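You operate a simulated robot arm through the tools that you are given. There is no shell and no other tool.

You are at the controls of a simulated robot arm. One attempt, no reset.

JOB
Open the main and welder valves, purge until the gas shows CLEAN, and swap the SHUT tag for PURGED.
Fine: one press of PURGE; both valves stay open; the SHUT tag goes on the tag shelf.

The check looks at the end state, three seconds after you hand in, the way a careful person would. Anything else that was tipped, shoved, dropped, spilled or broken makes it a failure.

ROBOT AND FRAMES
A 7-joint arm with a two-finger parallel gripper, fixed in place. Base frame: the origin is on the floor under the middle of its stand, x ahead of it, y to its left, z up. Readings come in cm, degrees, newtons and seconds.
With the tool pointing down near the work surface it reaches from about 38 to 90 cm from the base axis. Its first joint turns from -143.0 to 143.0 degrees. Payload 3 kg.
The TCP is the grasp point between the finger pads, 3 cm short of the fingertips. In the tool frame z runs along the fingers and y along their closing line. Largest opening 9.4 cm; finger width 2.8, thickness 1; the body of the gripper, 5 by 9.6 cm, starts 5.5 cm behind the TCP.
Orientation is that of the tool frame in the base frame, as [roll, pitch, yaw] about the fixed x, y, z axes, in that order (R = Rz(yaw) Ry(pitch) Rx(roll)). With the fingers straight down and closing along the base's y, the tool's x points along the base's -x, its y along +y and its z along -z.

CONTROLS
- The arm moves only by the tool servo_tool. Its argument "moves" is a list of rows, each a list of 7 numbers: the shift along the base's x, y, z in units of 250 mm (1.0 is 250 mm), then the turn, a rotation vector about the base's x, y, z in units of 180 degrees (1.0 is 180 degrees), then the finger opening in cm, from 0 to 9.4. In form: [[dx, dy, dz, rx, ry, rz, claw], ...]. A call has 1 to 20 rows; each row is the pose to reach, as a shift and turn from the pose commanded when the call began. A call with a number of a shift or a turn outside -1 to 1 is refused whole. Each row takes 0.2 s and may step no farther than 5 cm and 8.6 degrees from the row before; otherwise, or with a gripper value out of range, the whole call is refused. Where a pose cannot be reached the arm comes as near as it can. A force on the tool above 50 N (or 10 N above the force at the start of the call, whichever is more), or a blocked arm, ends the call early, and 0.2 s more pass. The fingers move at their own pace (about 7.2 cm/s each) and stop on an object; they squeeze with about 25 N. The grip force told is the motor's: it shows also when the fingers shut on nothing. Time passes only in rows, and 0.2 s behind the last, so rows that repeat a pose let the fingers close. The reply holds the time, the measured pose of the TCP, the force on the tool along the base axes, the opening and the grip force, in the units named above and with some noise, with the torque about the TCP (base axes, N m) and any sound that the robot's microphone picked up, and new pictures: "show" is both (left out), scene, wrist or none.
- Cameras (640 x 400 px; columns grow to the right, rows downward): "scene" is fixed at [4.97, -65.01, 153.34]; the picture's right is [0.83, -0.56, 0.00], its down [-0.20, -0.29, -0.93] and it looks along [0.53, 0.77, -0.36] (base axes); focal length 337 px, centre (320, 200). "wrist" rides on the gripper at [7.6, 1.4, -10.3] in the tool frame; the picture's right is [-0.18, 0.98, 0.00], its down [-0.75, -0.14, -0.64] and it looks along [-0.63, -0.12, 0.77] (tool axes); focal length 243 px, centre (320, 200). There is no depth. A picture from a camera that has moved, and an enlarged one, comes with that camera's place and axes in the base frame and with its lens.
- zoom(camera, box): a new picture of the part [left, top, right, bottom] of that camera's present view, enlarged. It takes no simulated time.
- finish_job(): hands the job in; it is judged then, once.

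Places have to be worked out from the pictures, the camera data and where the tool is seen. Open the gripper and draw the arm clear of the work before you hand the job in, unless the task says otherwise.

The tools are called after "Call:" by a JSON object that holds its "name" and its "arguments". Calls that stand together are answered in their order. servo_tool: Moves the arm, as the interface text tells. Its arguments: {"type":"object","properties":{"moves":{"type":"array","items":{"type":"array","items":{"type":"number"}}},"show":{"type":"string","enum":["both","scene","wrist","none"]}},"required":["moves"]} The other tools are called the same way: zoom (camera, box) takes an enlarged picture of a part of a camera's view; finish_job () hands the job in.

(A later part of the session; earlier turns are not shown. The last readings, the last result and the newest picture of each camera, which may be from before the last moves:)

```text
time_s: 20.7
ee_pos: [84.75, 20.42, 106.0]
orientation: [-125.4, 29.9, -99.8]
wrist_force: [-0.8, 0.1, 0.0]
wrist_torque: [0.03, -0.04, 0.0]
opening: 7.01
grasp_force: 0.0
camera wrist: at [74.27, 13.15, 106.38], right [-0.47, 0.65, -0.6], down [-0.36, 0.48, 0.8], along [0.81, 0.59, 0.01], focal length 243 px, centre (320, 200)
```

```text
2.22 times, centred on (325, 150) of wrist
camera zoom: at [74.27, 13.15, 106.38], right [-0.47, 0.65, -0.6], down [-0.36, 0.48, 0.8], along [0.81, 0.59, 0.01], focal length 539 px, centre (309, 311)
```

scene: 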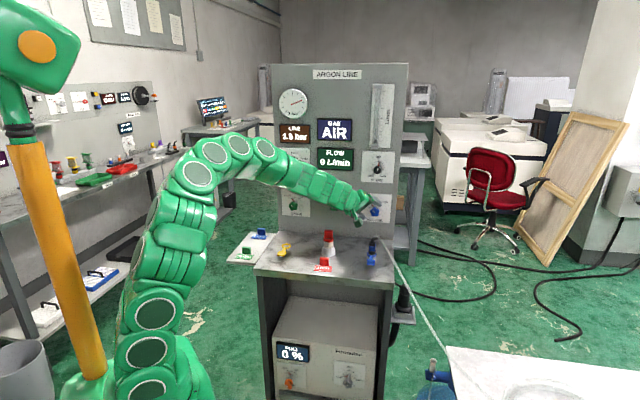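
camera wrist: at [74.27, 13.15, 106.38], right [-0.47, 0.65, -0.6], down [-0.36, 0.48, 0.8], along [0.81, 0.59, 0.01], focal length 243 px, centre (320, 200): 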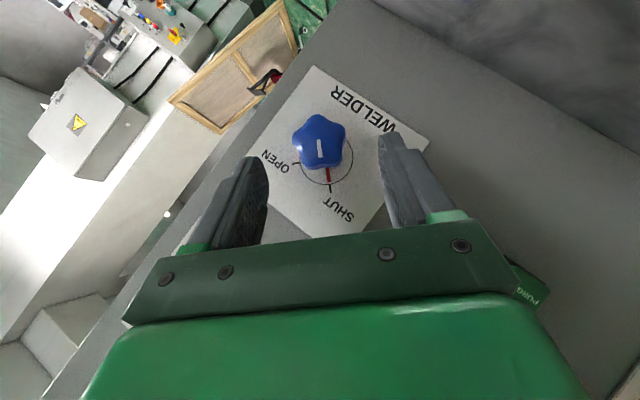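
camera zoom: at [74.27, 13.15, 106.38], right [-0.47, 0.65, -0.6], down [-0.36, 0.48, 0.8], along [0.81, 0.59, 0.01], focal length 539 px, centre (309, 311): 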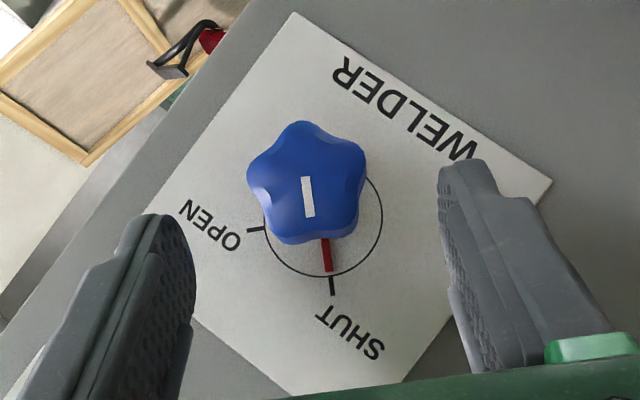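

The knob is centred between the fingers. The wrist camera box hangs well above the connector, so I'll advance the remaining 4.6 cm.

Call:
{"name": "servo_tool", "arguments": {"moves": [[0.05, 0.007, -0.031, 0, 0, 0, 7], [0.1, 0.014, -0.062, 0, 0, 0, 7], [0.13, 0.018, -0.081, 0, 0, 0, 7], [0.154, 0.021, -0.096, 0, 0, 0, 7], [0.154, 0.021, -0.096, 0, 0, 0, 7]], "show": "both"}}

Call:
{"name": "zoom", "arguments": {"camera": "scene", "box": [330, 170, 420, 260]}}

Call:
{"name": "zoom", "arguments": {"camera": "wrist", "box": [200, 60, 450, 240]}}

```text
time_s: 21.9
ee_pos: [88.8, 21.03, 103.38]
orientation: [-125.4, 29.8, -99.8]
wrist_force: [0.5, 0.3, 0.9]
wrist_torque: [0.0, -0.03, 0.03]
opening: 7.01
grasp_force: 0.0
camera wrist: at [78.18, 13.74, 103.9], right [-0.47, 0.65, -0.6], down [-0.36, 0.48, 0.8], along [0.81, 0.59, 0.01], focal length 243 px, centre (320, 200)
```

scene: 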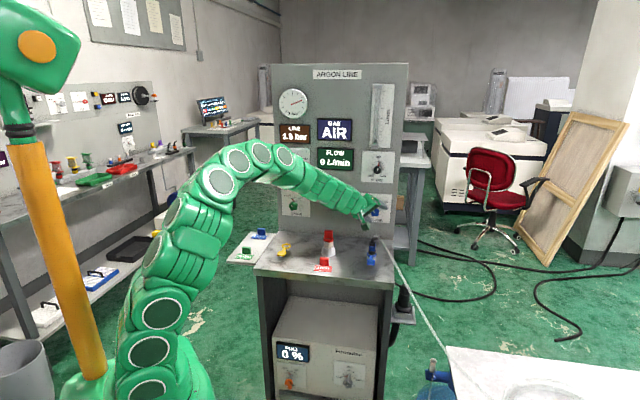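
wrist: 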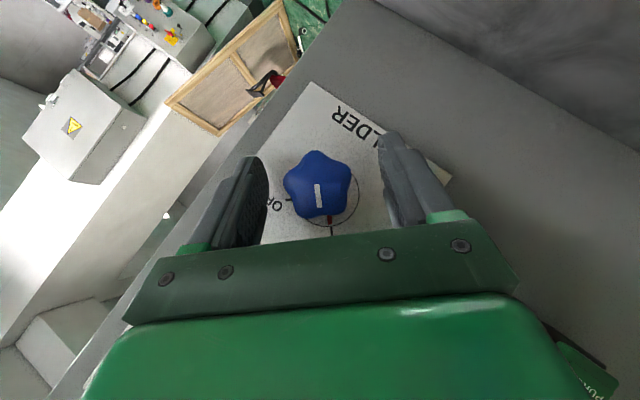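

```text
4.44 times, centred on (375, 215) of scene
camera zoom: at [4.97, -65.01, 153.34], right [0.83, -0.56, 0.0], down [-0.2, -0.29, -0.93], along [0.53, 0.77, -0.36], focal length 1499 px, centre (76, 133)
```

zoom: 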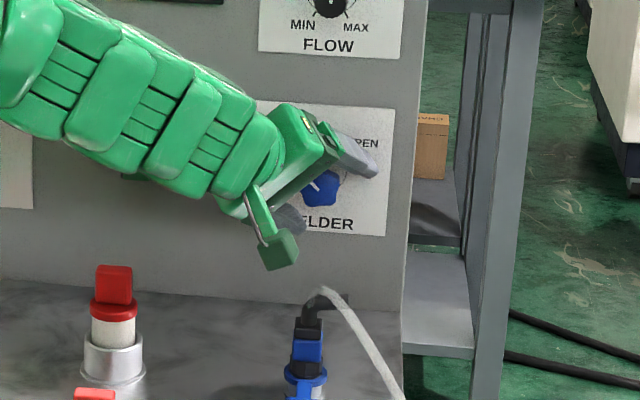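

```text
2.22 times, centred on (325, 150) of wrist
camera zoom: at [78.18, 13.74, 103.9], right [-0.47, 0.65, -0.6], down [-0.36, 0.48, 0.8], along [0.81, 0.59, 0.01], focal length 539 px, centre (309, 311)
```

zoom: 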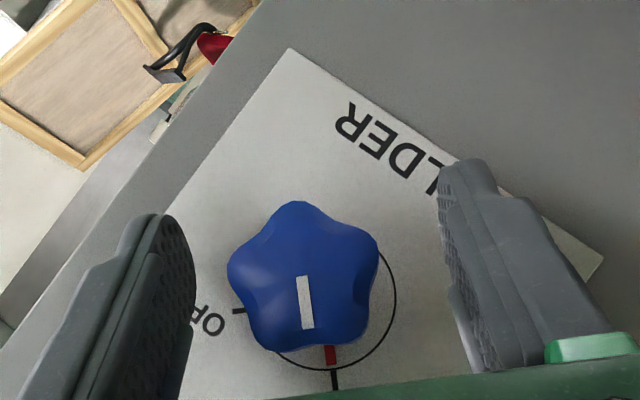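

The knob face is right at the grasp point. Closing on it.

Call:
{"name": "servo_tool", "arguments": {"moves": [[0, 0, 0, 0, 0, 0, 4.5], [0, 0, 0, 0, 0, 0, 2], [0, 0, 0, 0, 0, 0, 2], [0, 0, 0, 0, 0, 0, 2]], "show": "wrist"}}

Call:
{"name": "zoom", "arguments": {"camera": "wrist", "box": [200, 80, 450, 260]}}

```text
time_s: 22.9
ee_pos: [88.66, 20.94, 103.5]
orientation: [-125.4, 29.9, -99.8]
wrist_force: [14.3, -1.4, 5.8]
wrist_torque: [0.09, -0.12, -0.26]
opening: 3.38
grasp_force: 45.7
camera wrist: at [78.19, 13.72, 103.95], right [-0.47, 0.65, -0.6], down [-0.37, 0.48, 0.8], along [0.81, 0.59, 0.01], focal length 243 px, centre (320, 200)
```

wrist: 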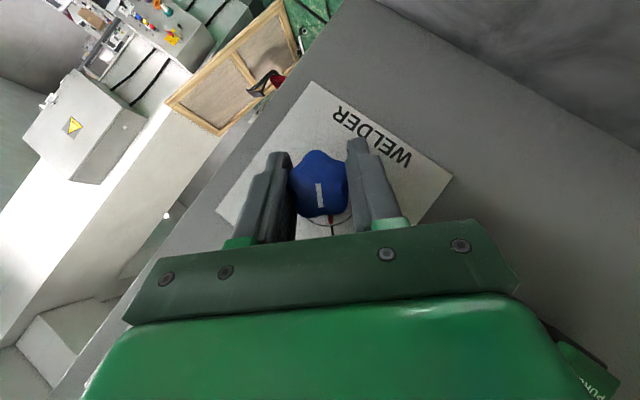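

```text
2.22 times, centred on (325, 170) of wrist
camera zoom: at [78.19, 13.72, 103.95], right [-0.47, 0.65, -0.6], down [-0.37, 0.48, 0.8], along [0.81, 0.59, 0.01], focal length 539 px, centre (309, 267)
```

zoom: 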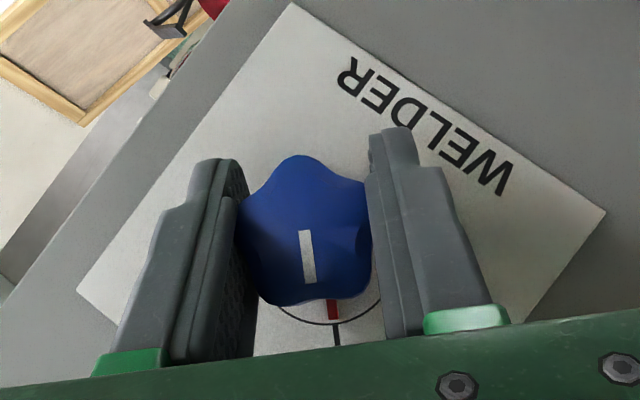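

Gripped at 3.38 cm. I'll sweep the hand clockwise about the knob axis in 5 degree steps, 30 degrees first, with a small shift to relieve the load.

Call:
{"name": "servo_tool", "arguments": {"moves": [[0.003, 0, 0.0024, 0.00982, 0.00982, 0, 2], [0.003, 0, 0.0024, 0.02946, 0.02946, 0, 2], [0.003, 0, 0.0024, 0.0491, 0.0491, 0, 2], [0.003, 0, 0.0024, 0.06874, 0.06874, 0, 2], [0.003, 0, 0.0024, 0.08838, 0.08838, 0, 2], [0.003, 0, 0.0024, 0.10802, 0.10802, 0, 2], [0.003, 0, 0.0024, 0.11785, 0.11785, 0, 2]], "show": "both"}}

Call:
{"name": "zoom", "arguments": {"camera": "scene", "box": [330, 170, 420, 260]}}

```text
time_s: 23.5
ee_pos: [88.62, 21.09, 103.71]
orientation: [-129.8, 31.6, -102.0]
wrist_force: [-3.1, -2.6, 5.5]
wrist_torque: [-0.01, 0.03, -0.29]
opening: 3.39
grasp_force: 12.7
stopped in row 2: the force on the tool passed its limit at 93 N (the readings are from after the stop); the commanded pose is now the measured one
camera wrist: at [78.19, 13.76, 104.44], right [-0.5, 0.67, -0.55], down [-0.32, 0.44, 0.84], along [0.8, 0.59, -0.01], focal length 243 px, centre (320, 200)
```

scene: 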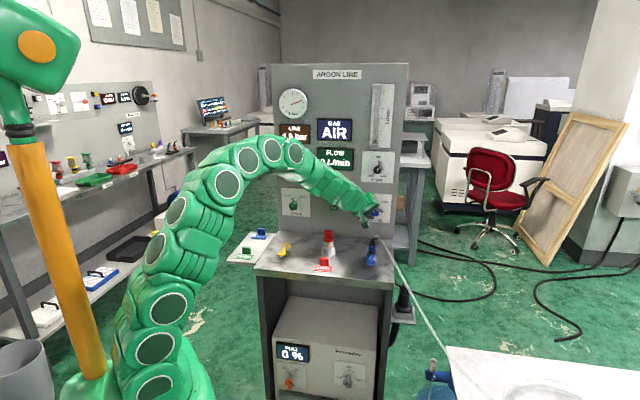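
wrist: 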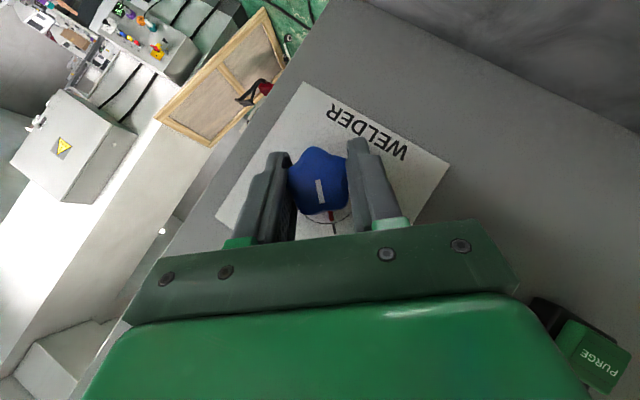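

```text
4.44 times, centred on (375, 215) of scene
camera zoom: at [4.97, -65.01, 153.34], right [0.83, -0.56, 0.0], down [-0.2, -0.29, -0.93], along [0.53, 0.77, -0.36], focal length 1499 px, centre (76, 133)
```

zoom: 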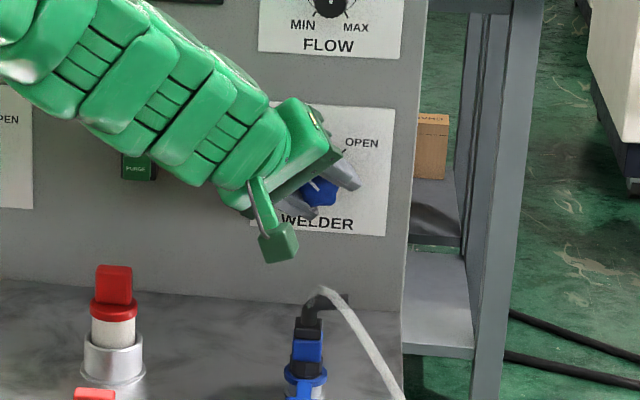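

The force spiked to 93 N after only about 5 degrees, so something's binding or tracking badly. I'll check the grip close up before doing more.

Call:
{"name": "zoom", "arguments": {"camera": "wrist", "box": [200, 80, 450, 260]}}

Call:
{"name": "zoom", "arguments": {"camera": "scene", "box": [355, 180, 405, 225]}}

```text
2.22 times, centred on (325, 170) of wrist
camera zoom: at [78.19, 13.76, 104.44], right [-0.5, 0.67, -0.55], down [-0.32, 0.44, 0.84], along [0.8, 0.59, -0.01], focal length 539 px, centre (309, 267)
```

zoom: 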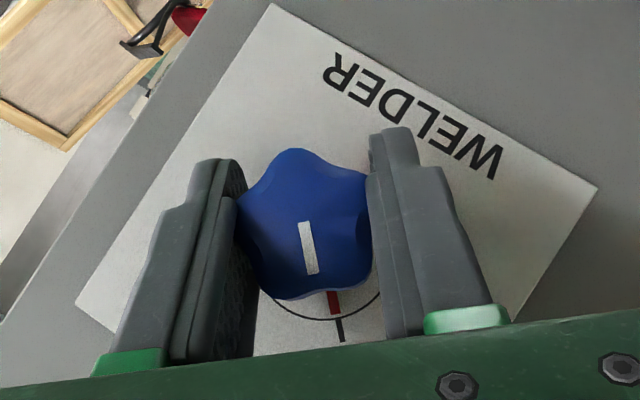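

```text
8.89 times, centred on (380, 202) of scene
camera zoom: at [4.97, -65.01, 153.34], right [0.83, -0.56, 0.0], down [-0.2, -0.29, -0.93], along [0.53, 0.77, -0.36], focal length 2998 px, centre (-213, 178)
```

zoom: 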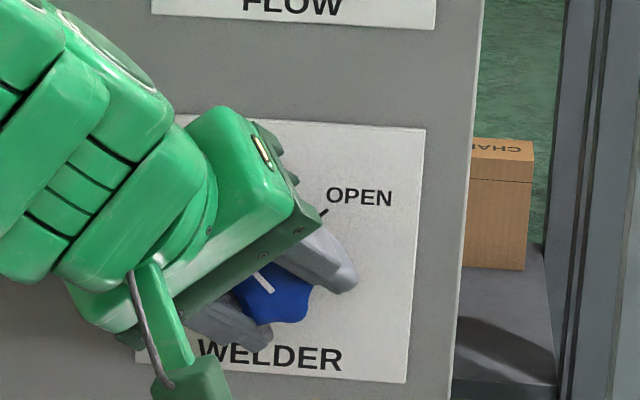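

The knob did rotate with the fingers and the grip still looks good. I'll continue more slowly at 2 degrees per row with no shift, and watch the load.

Call:
{"name": "servo_tool", "arguments": {"moves": [[0, 0, 0, 0, 0, 0, 2], [0, 0, 0, 0.00786, 0.00786, 0, 2], [0, 0, 0, 0.01571, 0.01571, 0, 2], [0, 0, 0, 0.02357, 0.02357, 0, 2], [0, 0, 0, 0.03143, 0.03143, 0, 2]], "show": "both"}}

```text
time_s: 24.7
ee_pos: [88.79, 21.05, 103.82]
orientation: [-138.1, 35.7, -106.4]
wrist_force: [-1.3, -3.6, -8.2]
wrist_torque: [0.29, -0.33, -0.71]
opening: 3.38
grasp_force: 44.9
camera wrist: at [78.32, 13.64, 104.73], right [-0.55, 0.72, -0.42], down [-0.23, 0.36, 0.9], along [0.8, 0.6, -0.03], focal length 243 px, centre (320, 200)
```

scene: 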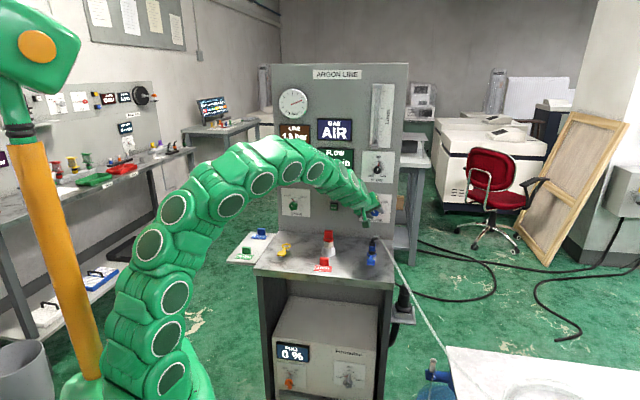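
wrist: 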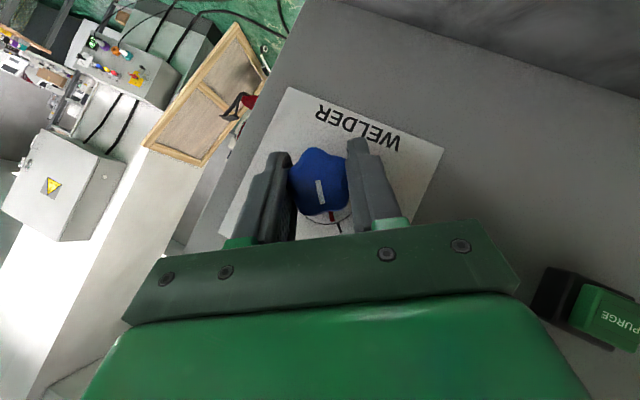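

The load is low now, about 9 N, and the knob follows. I'll continue another 20 degrees at the slower rate.

Call:
{"name": "servo_tool", "arguments": {"moves": [[0, 0, 0, 0.00982, 0.00982, 0, 2], [0, 0, 0, 0.01964, 0.01964, 0, 2], [0, 0, 0, 0.02946, 0.02946, 0, 2], [0, 0, 0, 0.03928, 0.03928, 0, 2], [0, 0, 0, 0.0491, 0.0491, 0, 2], [0, 0, 0, 0.05892, 0.05892, 0, 2], [0, 0, 0, 0.06874, 0.06874, 0, 2], [0, 0, 0, 0.07857, 0.07857, 0, 2]], "show": "both"}}

```text
time_s: 26.5
ee_pos: [88.76, 20.99, 103.73]
orientation: [-162.3, 43.0, -122.0]
wrist_force: [39.5, -6.8, 5.2]
wrist_torque: [0.14, -0.32, -0.27]
opening: 3.35
grasp_force: 44.4
camera wrist: at [78.69, 13.27, 105.45], right [-0.61, 0.78, -0.09], down [0.0, 0.12, 0.99], along [0.79, 0.61, -0.08], focal length 243 px, centre (320, 200)
```

scene: 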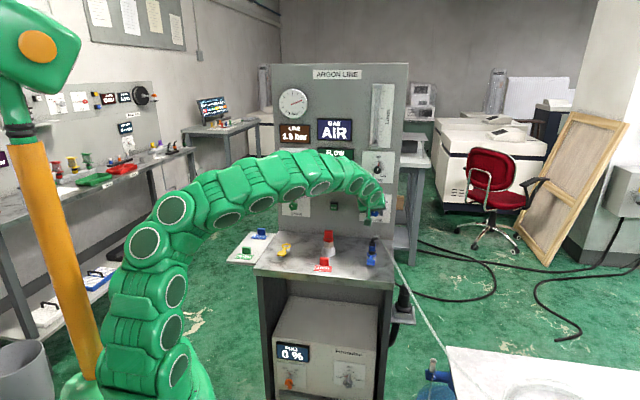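
wrist: 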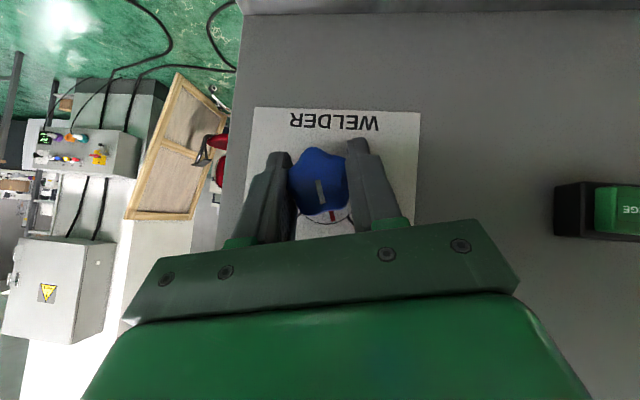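

We're about a third of the way with a side load building to the right. I'll add a small rightward shift and keep turning slowly.

Call:
{"name": "servo_tool", "arguments": {"moves": [[0.0023, -0.0012, 0, 0, 0, 0, 2], [0.0023, -0.0012, 0, 0.00982, 0.00982, 0, 2], [0.003, -0.0018, 0, 0.01964, 0.01964, 0, 2], [0.003, -0.0018, 0, 0.02946, 0.02946, 0, 2], [0.0035, -0.0023, 0, 0.03928, 0.03928, 0, 2], [0.0035, -0.0023, 0, 0.0491, 0.0491, 0, 2]], "show": "scene"}}

Call:
{"name": "zoom", "arguments": {"camera": "wrist", "box": [200, 80, 450, 260]}}

```text
time_s: 27.9
ee_pos: [88.78, 20.99, 103.77]
orientation: [-179.6, 44.6, -134.0]
wrist_force: [14.2, -12.0, 20.5]
wrist_torque: [-0.48, 0.41, -0.34]
opening: 3.36
grasp_force: 45.1
```

scene: 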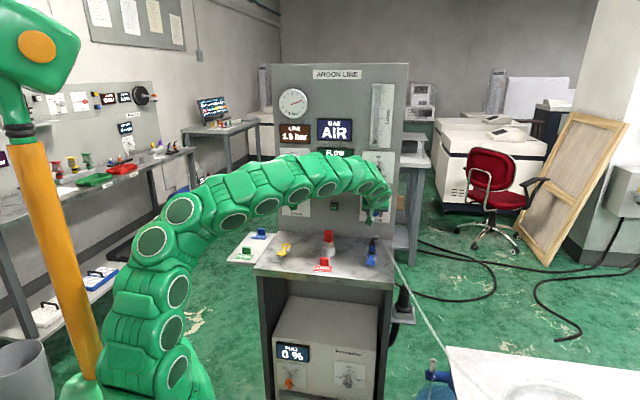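

```text
2.22 times, centred on (325, 170) of wrist
camera zoom: at [79.03, 12.94, 105.73], right [-0.61, 0.78, 0.12], down [0.16, -0.03, 0.99], along [0.77, 0.62, -0.1], focal length 539 px, centre (309, 267)
```

zoom: 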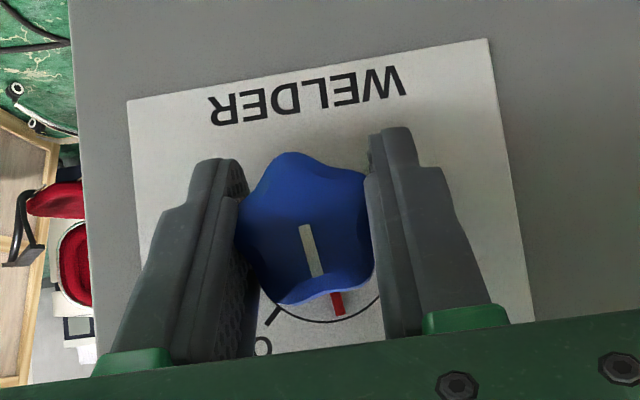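

About 45 degrees of tool rotation is done, and the knob lags it by about 10. I'll keep going with a small up-right shift.

Call:
{"name": "servo_tool", "arguments": {"moves": [[0.001, -0.001, 0.003, 0, 0, 0, 2], [0.001, -0.001, 0.003, 0.00982, 0.00982, 0, 2], [0.001, -0.001, 0.003, 0.01964, 0.01964, 0, 2], [0.001, -0.001, 0.004, 0.02946, 0.02946, 0, 2], [0.001, -0.001, 0.004, 0.03928, 0.03928, 0, 2], [0.001, -0.001, 0.004, 0.0491, 0.0491, 0, 2], [0.001, -0.001, 0.004, 0.05892, 0.05892, 0, 2], [0.001, -0.001, 0.004, 0.06874, 0.06874, 0, 2]], "show": "scene"}}

Call:
{"name": "zoom", "arguments": {"camera": "wrist", "box": [200, 80, 450, 260]}}

Call:
{"name": "zoom", "arguments": {"camera": "scene", "box": [280, 110, 410, 240]}}

```text
time_s: 29.7
ee_pos: [88.82, 20.99, 103.66]
orientation: [156.4, 42.2, -150.7]
wrist_force: [35.0, -18.8, 4.2]
wrist_torque: [0.38, -0.49, -0.68]
opening: 3.36
grasp_force: 45.2
```

scene: 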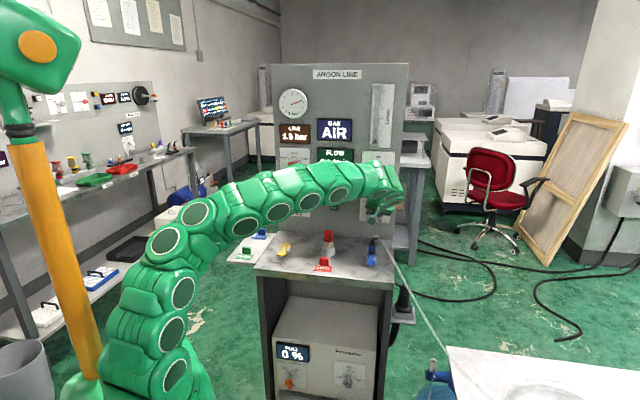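

```text
2.22 times, centred on (325, 170) of wrist
camera zoom: at [79.52, 12.44, 106.01], right [-0.55, 0.72, 0.42], down [0.36, -0.24, 0.9], along [0.75, 0.65, -0.13], focal length 539 px, centre (309, 267)
```

zoom: 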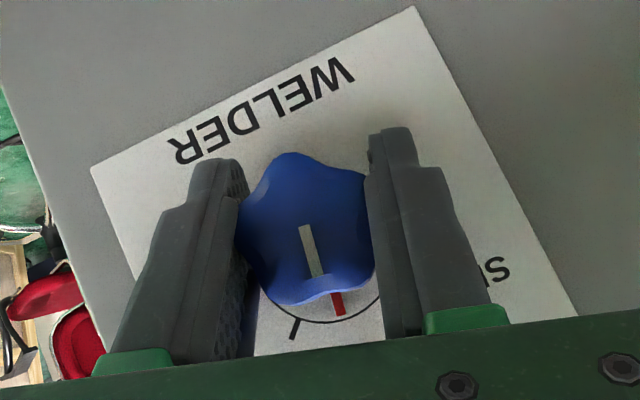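

```text
3.08 times, centred on (345, 175) of scene
camera zoom: at [4.97, -65.01, 153.34], right [0.83, -0.56, 0.0], down [-0.2, -0.29, -0.93], along [0.53, 0.77, -0.36], focal length 1038 px, centre (243, 277)
```

zoom: 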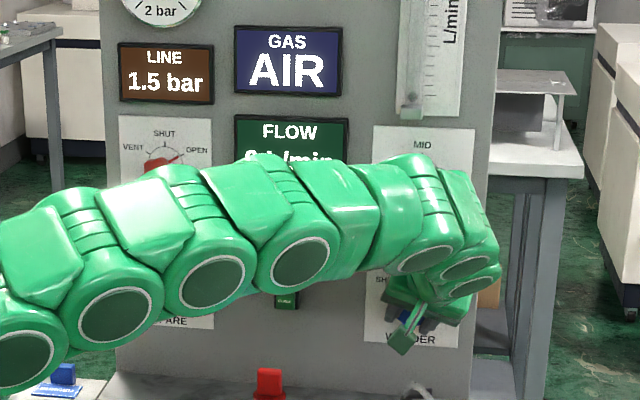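

The knob follows, with about 30 degrees left to the OPEN tick. I'll relieve the rightward load slightly and turn another 15 degrees.

Call:
{"name": "servo_tool", "arguments": {"moves": [[0.003, -0.0025, 0, 0, 0, 0, 2], [0.003, -0.0025, 0, 0.00982, 0.00982, 0, 2], [0.003, -0.0025, 0, 0.01964, 0.01964, 0, 2], [0.004, -0.003, 0, 0.02946, 0.02946, 0, 2], [0.004, -0.003, 0, 0.03928, 0.03928, 0, 2], [0.004, -0.003, 0, 0.0491, 0.0491, 0, 2], [0.004, -0.003, 0, 0.05892, 0.05892, 0, 2]], "show": "scene"}}

Call:
{"name": "zoom", "arguments": {"camera": "wrist", "box": [200, 80, 450, 260]}}

Call:
{"name": "zoom", "arguments": {"camera": "scene", "box": [280, 110, 410, 240]}}

```text
time_s: 31.3
ee_pos: [88.81, 20.85, 103.6]
orientation: [138.2, 36.6, -162.3]
wrist_force: [14.5, -15.7, -18.1]
wrist_torque: [0.41, -0.44, -1.02]
opening: 3.36
grasp_force: 45.5
```

scene: 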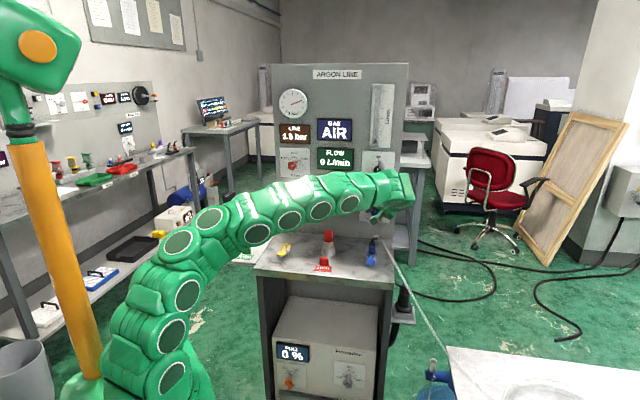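

```text
2.22 times, centred on (325, 170) of wrist
camera zoom: at [80.01, 11.97, 106.08], right [-0.46, 0.62, 0.63], down [0.52, -0.39, 0.76], along [0.72, 0.68, -0.15], focal length 539 px, centre (309, 267)
```

zoom: 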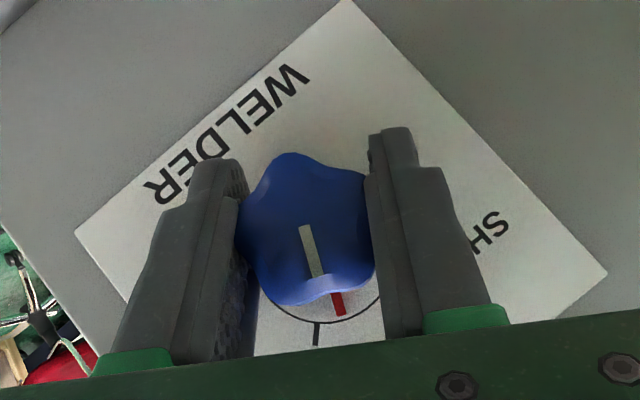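

```text
3.08 times, centred on (345, 175) of scene
camera zoom: at [4.97, -65.01, 153.34], right [0.83, -0.56, 0.0], down [-0.2, -0.29, -0.93], along [0.53, 0.77, -0.36], focal length 1038 px, centre (243, 277)
```

zoom: 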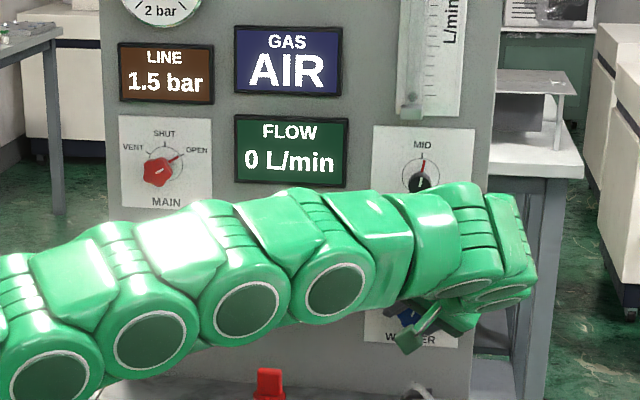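

About 18 degrees left to the OPEN tick, with loads moderate. Continuing to the tick.

Call:
{"name": "servo_tool", "arguments": {"moves": [[0.001, -0.001, -0.002, 0, 0, 0, 2], [0.001, -0.001, -0.002, 0.00982, 0.00982, 0, 2], [0.001, -0.001, -0.002, 0.01964, 0.01964, 0, 2], [0.001, -0.001, -0.002, 0.02946, 0.02946, 0, 2], [0.001, -0.001, -0.002, 0.03928, 0.03928, 0, 2], [0.001, -0.001, -0.002, 0.0491, 0.0491, 0, 2], [0.001, -0.001, -0.002, 0.05892, 0.05892, 0, 2], [0.001, -0.001, -0.002, 0.06481, 0.06481, 0, 2]], "show": "scene"}}

Call:
{"name": "zoom", "arguments": {"camera": "wrist", "box": [200, 80, 450, 260]}}

Call:
{"name": "zoom", "arguments": {"camera": "scene", "box": [280, 110, 410, 240]}}

```text
time_s: 33.1
ee_pos: [89.02, 20.85, 103.68]
orientation: [121.7, 27.9, -171.1]
wrist_force: [4.1, -9.7, -23.1]
wrist_torque: [0.33, -0.39, -1.28]
opening: 3.36
grasp_force: 44.7
```

scene: 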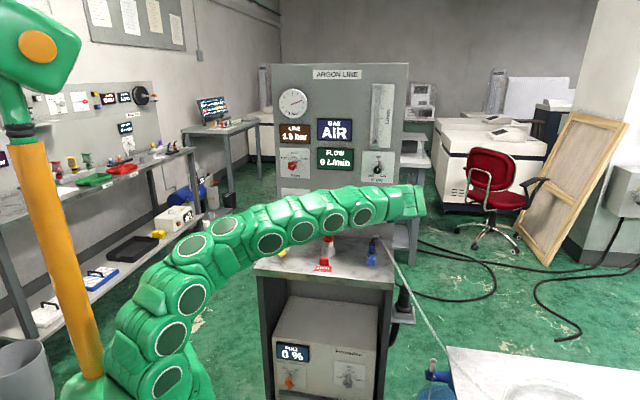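

```text
2.22 times, centred on (325, 170) of wrist
camera zoom: at [80.52, 11.46, 105.95], right [-0.31, 0.48, 0.83], down [0.65, -0.53, 0.54], along [0.69, 0.71, -0.15], focal length 539 px, centre (309, 267)
```

zoom: 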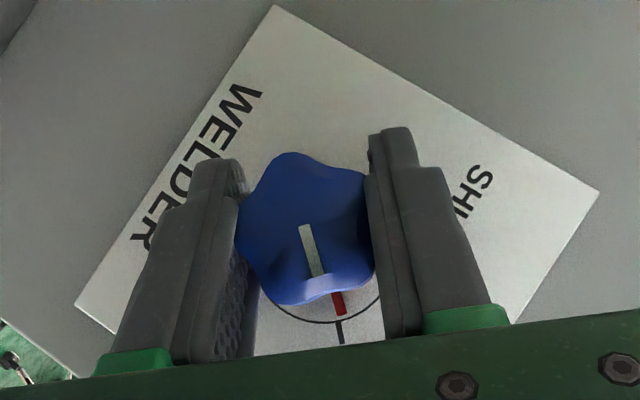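

```text
3.08 times, centred on (345, 175) of scene
camera zoom: at [4.97, -65.01, 153.34], right [0.83, -0.56, 0.0], down [-0.2, -0.29, -0.93], along [0.53, 0.77, -0.36], focal length 1038 px, centre (243, 277)
```

zoom: 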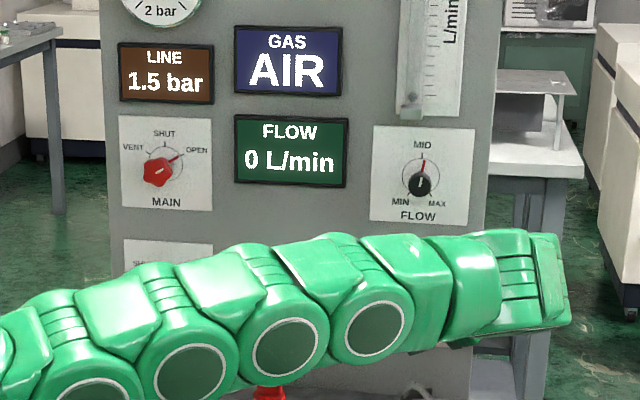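

The pointer is within about 4-5 degrees of the OPEN tick. I'll turn that last bit and check.

Call:
{"name": "servo_tool", "arguments": {"moves": [[0, 0, -0.002, 0.00786, 0.00786, 0, 2], [0, 0, -0.002, 0.01571, 0.01571, 0, 2], [0, 0, -0.002, 0.01964, 0.01964, 0, 2], [0, 0, -0.002, 0.01964, 0.01964, 0, 2]], "show": "wrist"}}

Call:
{"name": "zoom", "arguments": {"camera": "wrist", "box": [200, 80, 450, 260]}}

```text
time_s: 34.1
ee_pos: [88.99, 20.91, 103.61]
orientation: [117.2, 24.9, -173.1]
wrist_force: [22.6, -10.6, -21.3]
wrist_torque: [-0.51, 0.38, 0.18]
opening: 3.34
grasp_force: 44.9
camera wrist: at [80.67, 11.31, 105.86], right [-0.25, 0.42, 0.87], down [0.68, -0.56, 0.47], along [0.68, 0.71, -0.15], focal length 243 px, centre (320, 200)
```

wrist: 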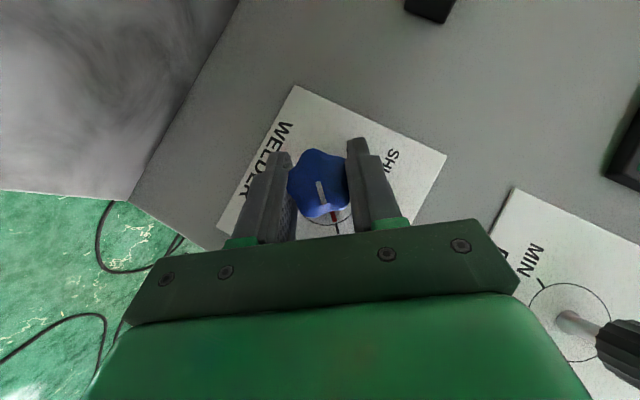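

```text
2.22 times, centred on (325, 170) of wrist
camera zoom: at [80.67, 11.31, 105.86], right [-0.25, 0.42, 0.87], down [0.68, -0.56, 0.47], along [0.68, 0.71, -0.15], focal length 539 px, centre (309, 267)
```

zoom: 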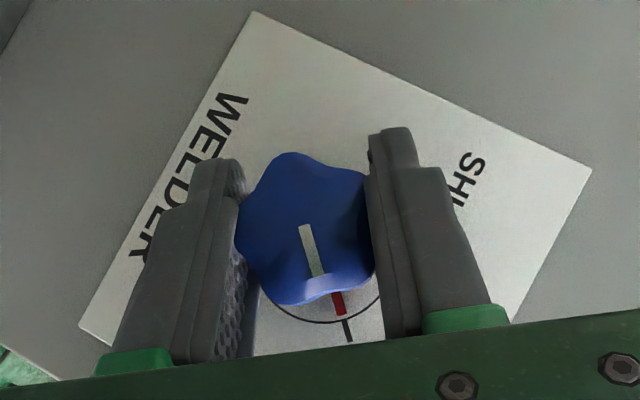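

The pointer lines up with the OPEN tick. I'll release and back out along the tool axis.

Call:
{"name": "servo_tool", "arguments": {"moves": [[0, 0, 0, 0, 0, 0, 5], [0, 0, 0, 0, 0, 0, 7], [0, 0, 0, 0, 0, 0, 7], [-0.012, -0.068, 0.04, 0, 0, 0, 7], [-0.029, -0.171, 0.1, 0, 0, 0, 7], [-0.047, -0.273, 0.16, 0, 0, 0, 7], [-0.064, -0.375, 0.22, 0, 0, 0, 7]], "show": "both"}}

Call:
{"name": "zoom", "arguments": {"camera": "wrist", "box": [200, 0, 450, 180]}}

Call:
{"name": "zoom", "arguments": {"camera": "scene", "box": [270, 80, 410, 240]}}

```text
time_s: 35.7
ee_pos: [87.35, 11.61, 109.26]
orientation: [117.3, 25.0, -173.1]
wrist_force: [0.4, 0.3, -0.2]
wrist_torque: [-0.01, 0.01, -0.04]
opening: 6.99
grasp_force: 0.1
camera wrist: at [79.03, 2.0, 111.43], right [-0.26, 0.42, 0.87], down [0.68, -0.56, 0.47], along [0.68, 0.72, -0.15], focal length 243 px, centre (320, 200)
```

scene: 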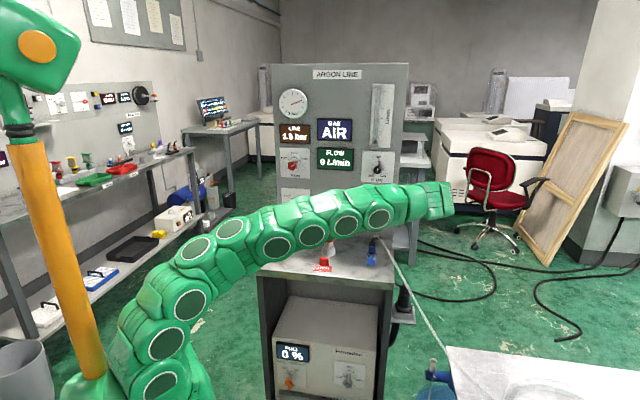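
wrist: 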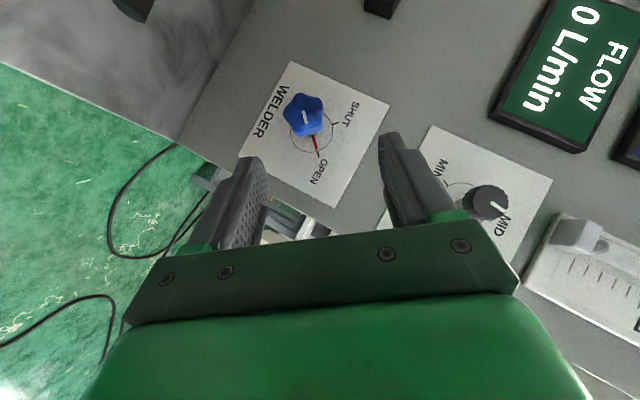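

```text
2.22 times, centred on (325, 90) of wrist
camera zoom: at [79.03, 2.0, 111.43], right [-0.26, 0.42, 0.87], down [0.68, -0.56, 0.47], along [0.68, 0.72, -0.15], focal length 539 px, centre (309, 444)
```

zoom: 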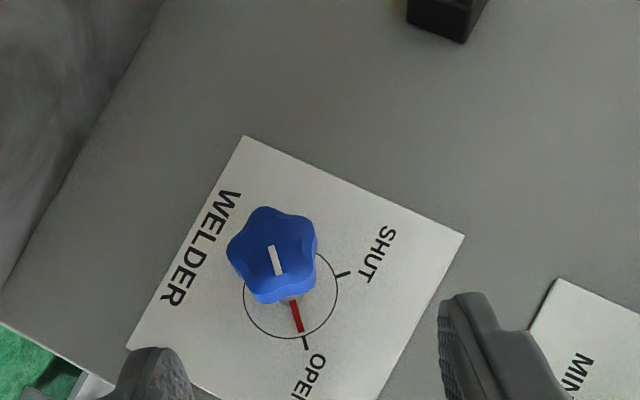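

```text
2.50 times, centred on (340, 160) of scene
camera zoom: at [4.97, -65.01, 153.34], right [0.83, -0.56, 0.0], down [-0.2, -0.29, -0.93], along [0.53, 0.77, -0.36], focal length 843 px, centre (270, 300)
```

zoom: 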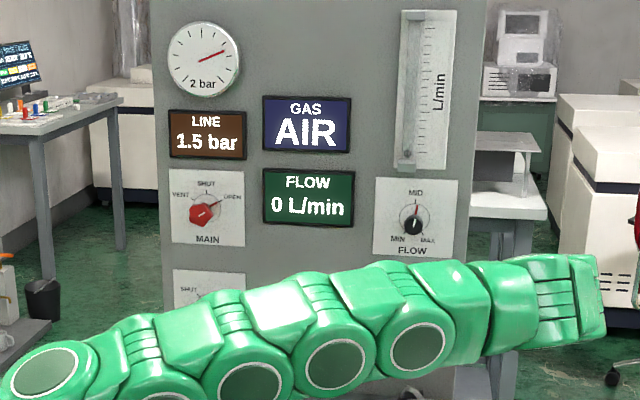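

WELDER is at OPEN. Next is PURGE, with its face near [79, 33.4, 103.4] and the red-capped post in front of it topping out at z of about 99. I'll unroll the hand, keep the 45 degree tilt, close the fingers and move over in front of the button, staying high.

Call:
{"name": "servo_tool", "arguments": {"moves": [[-0.093, 0.058, 0.014, -0.02592, -0.02592, 0, 4], [-0.187, 0.116, 0.028, -0.05184, -0.05184, 0, 2], [-0.28, 0.174, 0.041, -0.07776, -0.07776, 0, 0], [-0.373, 0.232, 0.055, -0.10368, -0.10368, 0, 0], [-0.466, 0.29, 0.069, -0.1296, -0.1296, 0, 0], [-0.56, 0.348, 0.083, -0.15552, -0.15552, 0, 0], [-0.653, 0.406, 0.096, -0.18144, -0.18144, 0, 0], [-0.746, 0.464, 0.11, -0.20736, -0.20736, 0, 0], [-0.746, 0.464, 0.11, -0.20736, -0.20736, 0, 0]], "show": "both"}}

Call:
{"name": "zoom", "arguments": {"camera": "scene", "box": [280, 140, 400, 260]}}

```text
time_s: 37.7
ee_pos: [68.75, 23.26, 111.81]
orientation: [178.8, 44.4, -135.1]
wrist_force: [0.5, 0.0, -0.6]
wrist_torque: [0.01, 0.02, 0.03]
opening: 0.03
grasp_force: 24.9
camera wrist: at [58.87, 15.18, 113.9], right [-0.61, 0.78, 0.14], down [0.17, -0.04, 0.98], along [0.77, 0.63, -0.11], focal length 243 px, centre (320, 200)
```

scene: 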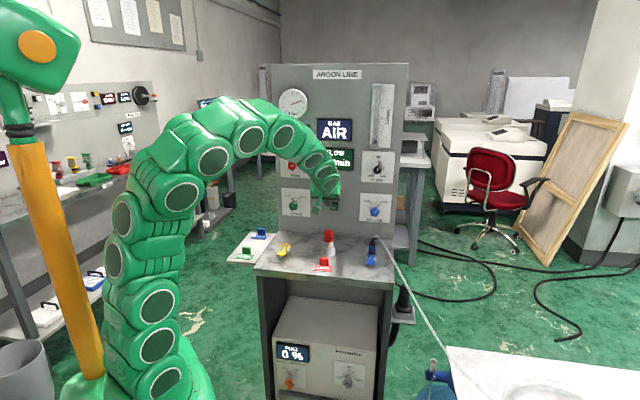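
wrist: 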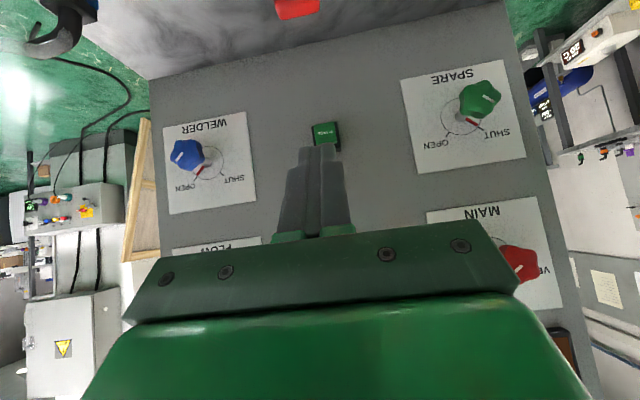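

```text
3.33 times, centred on (340, 200) of scene
camera zoom: at [4.97, -65.01, 153.34], right [0.83, -0.56, 0.0], down [-0.2, -0.29, -0.93], along [0.53, 0.77, -0.36], focal length 1124 px, centre (253, 200)
```

zoom: 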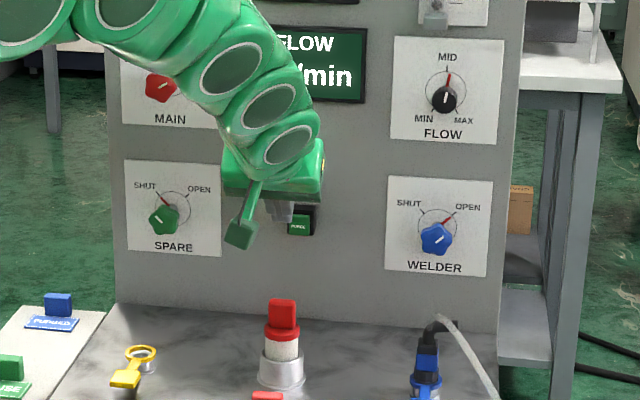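

The closed fingers are laterally lined up with PURGE, at lateral 32.0 against 32.1. I'll move in to about 5 cm short of the button at press height and check the alignment.

Call:
{"name": "servo_tool", "arguments": {"moves": [[0.048, 0.05, -0.073, 0, 0, 0, 0], [0.096, 0.1, -0.146, 0, 0, 0, 0], [0.144, 0.151, -0.219, 0, 0, 0, 0], [0.19, 0.202, -0.292, 0, 0, 0, 0], [0.19, 0.202, -0.292, 0, 0, 0, 0]], "show": "both"}}

Call:
{"name": "zoom", "arguments": {"camera": "scene", "box": [300, 170, 360, 260]}}

Call:
{"name": "zoom", "arguments": {"camera": "wrist", "box": [220, 80, 420, 240]}}

```text
time_s: 38.9
ee_pos: [73.51, 28.12, 104.56]
orientation: [178.7, 44.4, -135.0]
wrist_force: [0.5, 1.3, -0.6]
wrist_torque: [0.02, 0.0, 0.0]
opening: 0.0
grasp_force: 25.6
camera wrist: at [63.72, 20.04, 106.57], right [-0.61, 0.78, 0.14], down [0.17, -0.05, 0.98], along [0.77, 0.63, -0.11], focal length 243 px, centre (320, 200)
```

scene: 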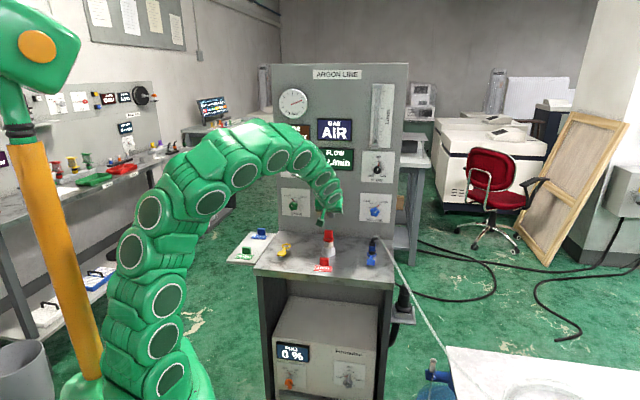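
wrist: 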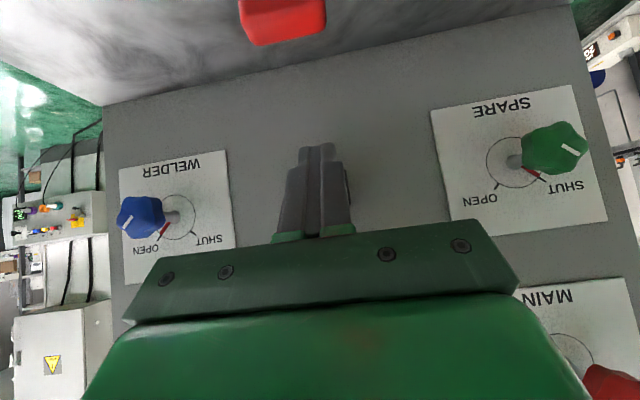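

```text
4.44 times, centred on (330, 215) of scene
camera zoom: at [4.97, -65.01, 153.34], right [0.83, -0.56, 0.0], down [-0.2, -0.29, -0.93], along [0.53, 0.77, -0.36], focal length 1499 px, centre (276, 133)
```

zoom: 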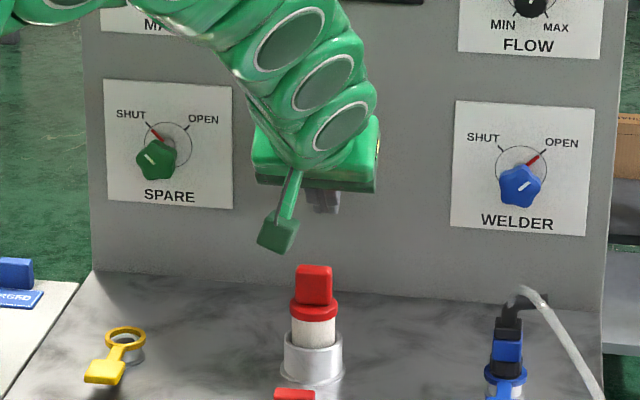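

```text
2.50 times, centred on (320, 160) of wrist
camera zoom: at [63.72, 20.04, 106.57], right [-0.61, 0.78, 0.14], down [0.17, -0.05, 0.98], along [0.77, 0.63, -0.11], focal length 606 px, centre (320, 300)
```

zoom: 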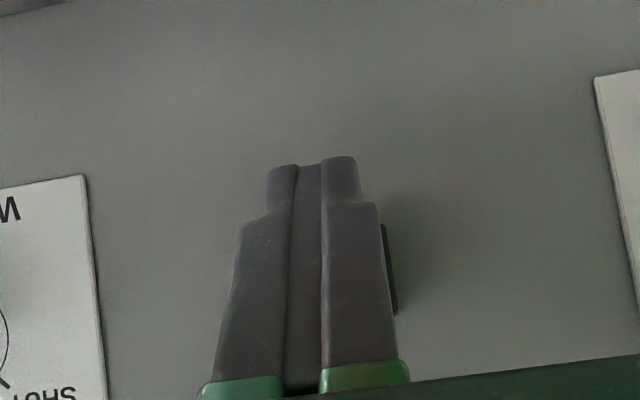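

The button spans z from about 101.8 to 105.1, centred at lateral 32, and the leading edge of the fingertips is at about z = 103.3, so alignment is good. I'll advance 4 cm and stay off the button.

Call:
{"name": "servo_tool", "arguments": {"moves": [[0.028, 0.029, 0, 0, 0, 0, 0], [0.056, 0.058, 0, 0, 0, 0, 0], [0.084, 0.086, 0, 0, 0, 0, 0], [0.112, 0.115, 0, 0, 0, 0, 0], [0.112, 0.115, 0, 0, 0, 0, 0]], "show": "both"}}

Call:
{"name": "zoom", "arguments": {"camera": "scene", "box": [300, 170, 360, 260]}}

Call:
{"name": "zoom", "arguments": {"camera": "wrist", "box": [220, 80, 420, 240]}}

```text
time_s: 40.1
ee_pos: [76.26, 31.1, 104.56]
orientation: [178.7, 44.3, -135.1]
wrist_force: [-0.7, -1.3, 0.1]
wrist_torque: [0.03, 0.03, -0.04]
opening: 0.02
grasp_force: 25.3
camera wrist: at [66.52, 23.03, 106.61], right [-0.61, 0.78, 0.14], down [0.17, -0.05, 0.98], along [0.77, 0.63, -0.11], focal length 243 px, centre (320, 200)
```

scene: 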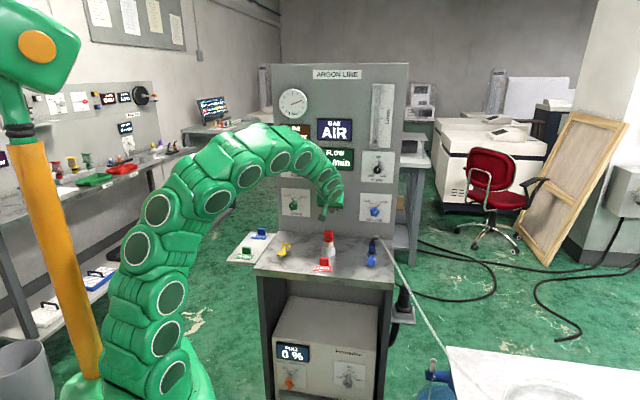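
wrist: 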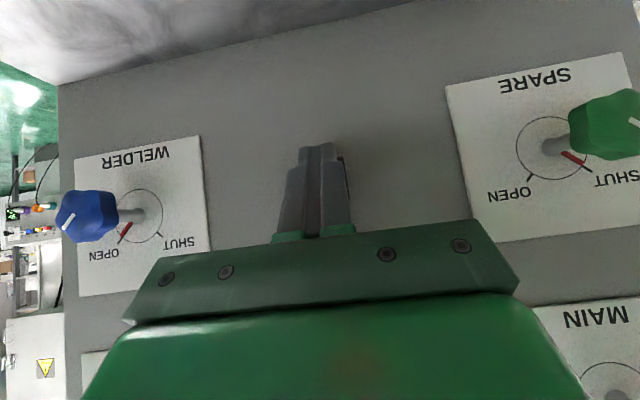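

```text
4.44 times, centred on (330, 215) of scene
camera zoom: at [4.97, -65.01, 153.34], right [0.83, -0.56, 0.0], down [-0.2, -0.29, -0.93], along [0.53, 0.77, -0.36], focal length 1499 px, centre (276, 133)
```

zoom: 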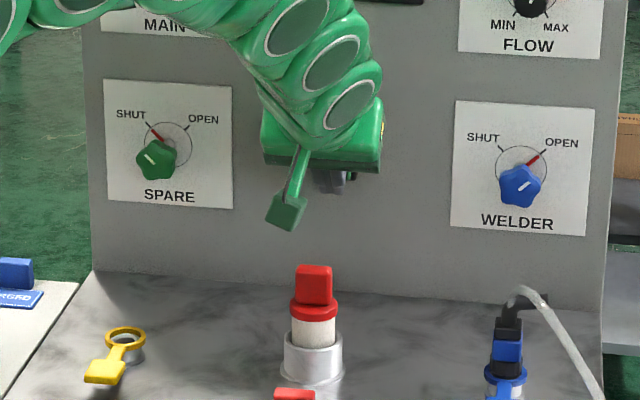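

```text
2.50 times, centred on (320, 160) of wrist
camera zoom: at [66.52, 23.03, 106.61], right [-0.61, 0.78, 0.14], down [0.17, -0.05, 0.98], along [0.77, 0.63, -0.11], focal length 606 px, centre (320, 300)
```

zoom: 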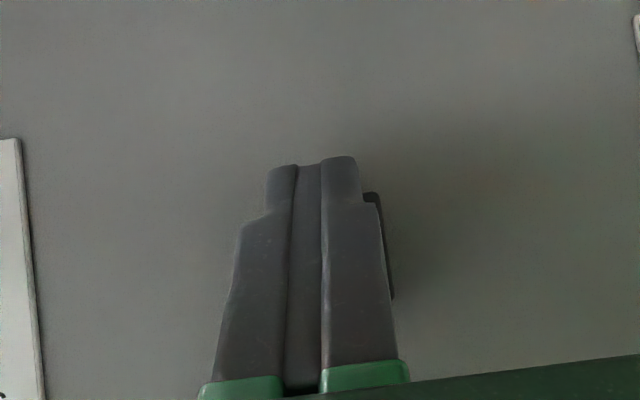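

Still no contact, lateral 31.9, with the tips roughly 1-2 cm from the button. I'll creep forward at 0.15 cm per row, watching force and sound.

Call:
{"name": "servo_tool", "arguments": {"moves": [[0.0043, 0.0043, 0, 0, 0, 0, 0], [0.0086, 0.0086, 0, 0, 0, 0, 0], [0.0129, 0.0129, 0, 0, 0, 0, 0], [0.0172, 0.0172, 0, 0, 0, 0, 0], [0.0215, 0.0215, 0, 0, 0, 0, 0], [0.0258, 0.0258, 0, 0, 0, 0, 0]], "show": "scene"}}

Call:
{"name": "zoom", "arguments": {"camera": "wrist", "box": [220, 80, 420, 240]}}

```text
time_s: 41.5
ee_pos: [76.81, 31.83, 104.51]
orientation: [178.6, 44.4, -135.3]
wrist_force: [-13.1, -22.3, -3.1]
wrist_torque: [-0.32, 0.27, -0.18]
opening: 0.0
grasp_force: 24.9
heard: click
```

scene: 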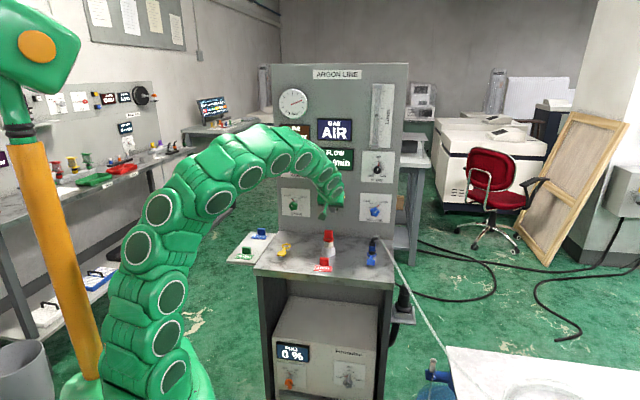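

```text
2.50 times, centred on (320, 160) of wrist
camera zoom: at [67.11, 23.59, 106.65], right [-0.61, 0.78, 0.15], down [0.18, -0.05, 0.98], along [0.77, 0.63, -0.11], focal length 606 px, centre (320, 300)
```

zoom: 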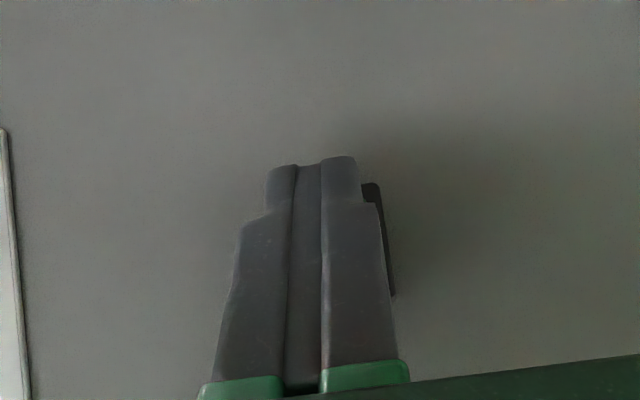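

A click was heard with about 26 N on the button, so the press has registered. I'll hold still and look at the GAS and FLOW displays.

Call:
{"name": "zoom", "arguments": {"camera": "scene", "box": [270, 80, 410, 170]}}

Call:
{"name": "servo_tool", "arguments": {"moves": [[0, 0, 0, 0, 0, 0, 0], [0, 0, 0, 0, 0, 0, 0], [0, 0, 0, 0, 0, 0, 0]], "show": "scene"}}

Call:
{"name": "zoom", "arguments": {"camera": "scene", "box": [270, 80, 410, 170]}}

```text
4.44 times, centred on (340, 125) of scene
camera zoom: at [4.97, -65.01, 153.34], right [0.83, -0.56, 0.0], down [-0.2, -0.29, -0.93], along [0.53, 0.77, -0.36], focal length 1499 px, centre (231, 533)
```

zoom: 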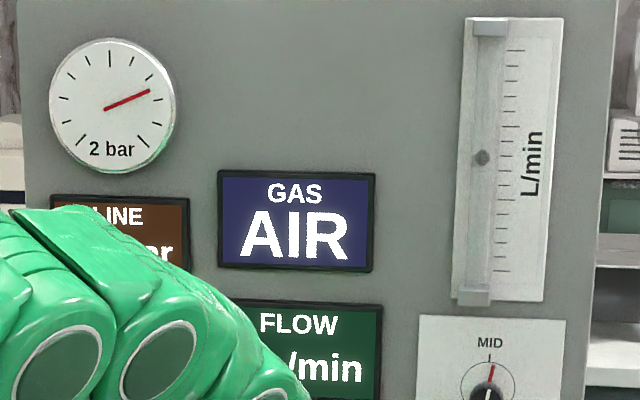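

```text
time_s: 42.3
ee_pos: [76.87, 31.77, 104.65]
orientation: [178.7, 44.4, -135.2]
wrist_force: [-11.8, -24.4, -8.0]
wrist_torque: [-0.48, 0.35, -0.23]
opening: 0.0
grasp_force: 24.7
```

scene: 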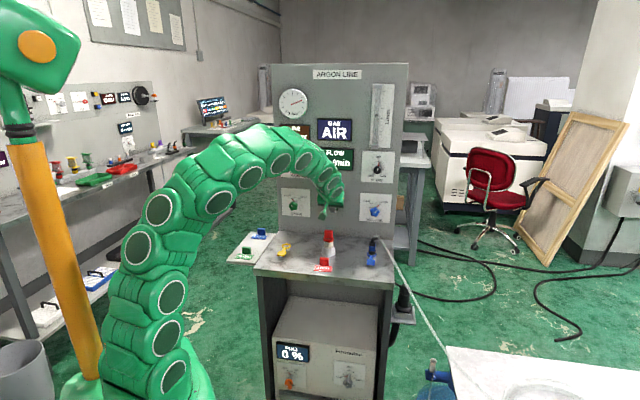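

```text
4.44 times, centred on (340, 125) of scene
camera zoom: at [4.97, -65.01, 153.34], right [0.83, -0.56, 0.0], down [-0.2, -0.29, -0.93], along [0.53, 0.77, -0.36], focal length 1499 px, centre (231, 533)
```

zoom: 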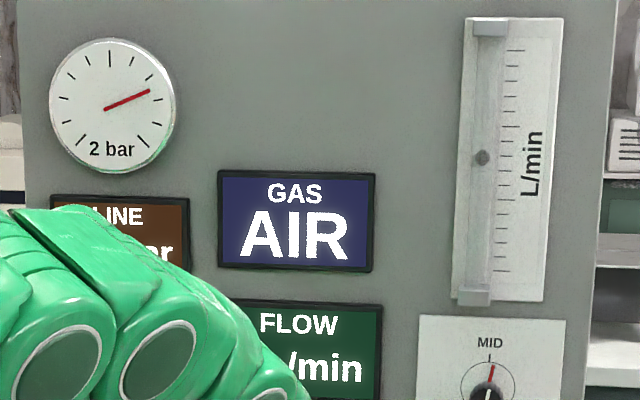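

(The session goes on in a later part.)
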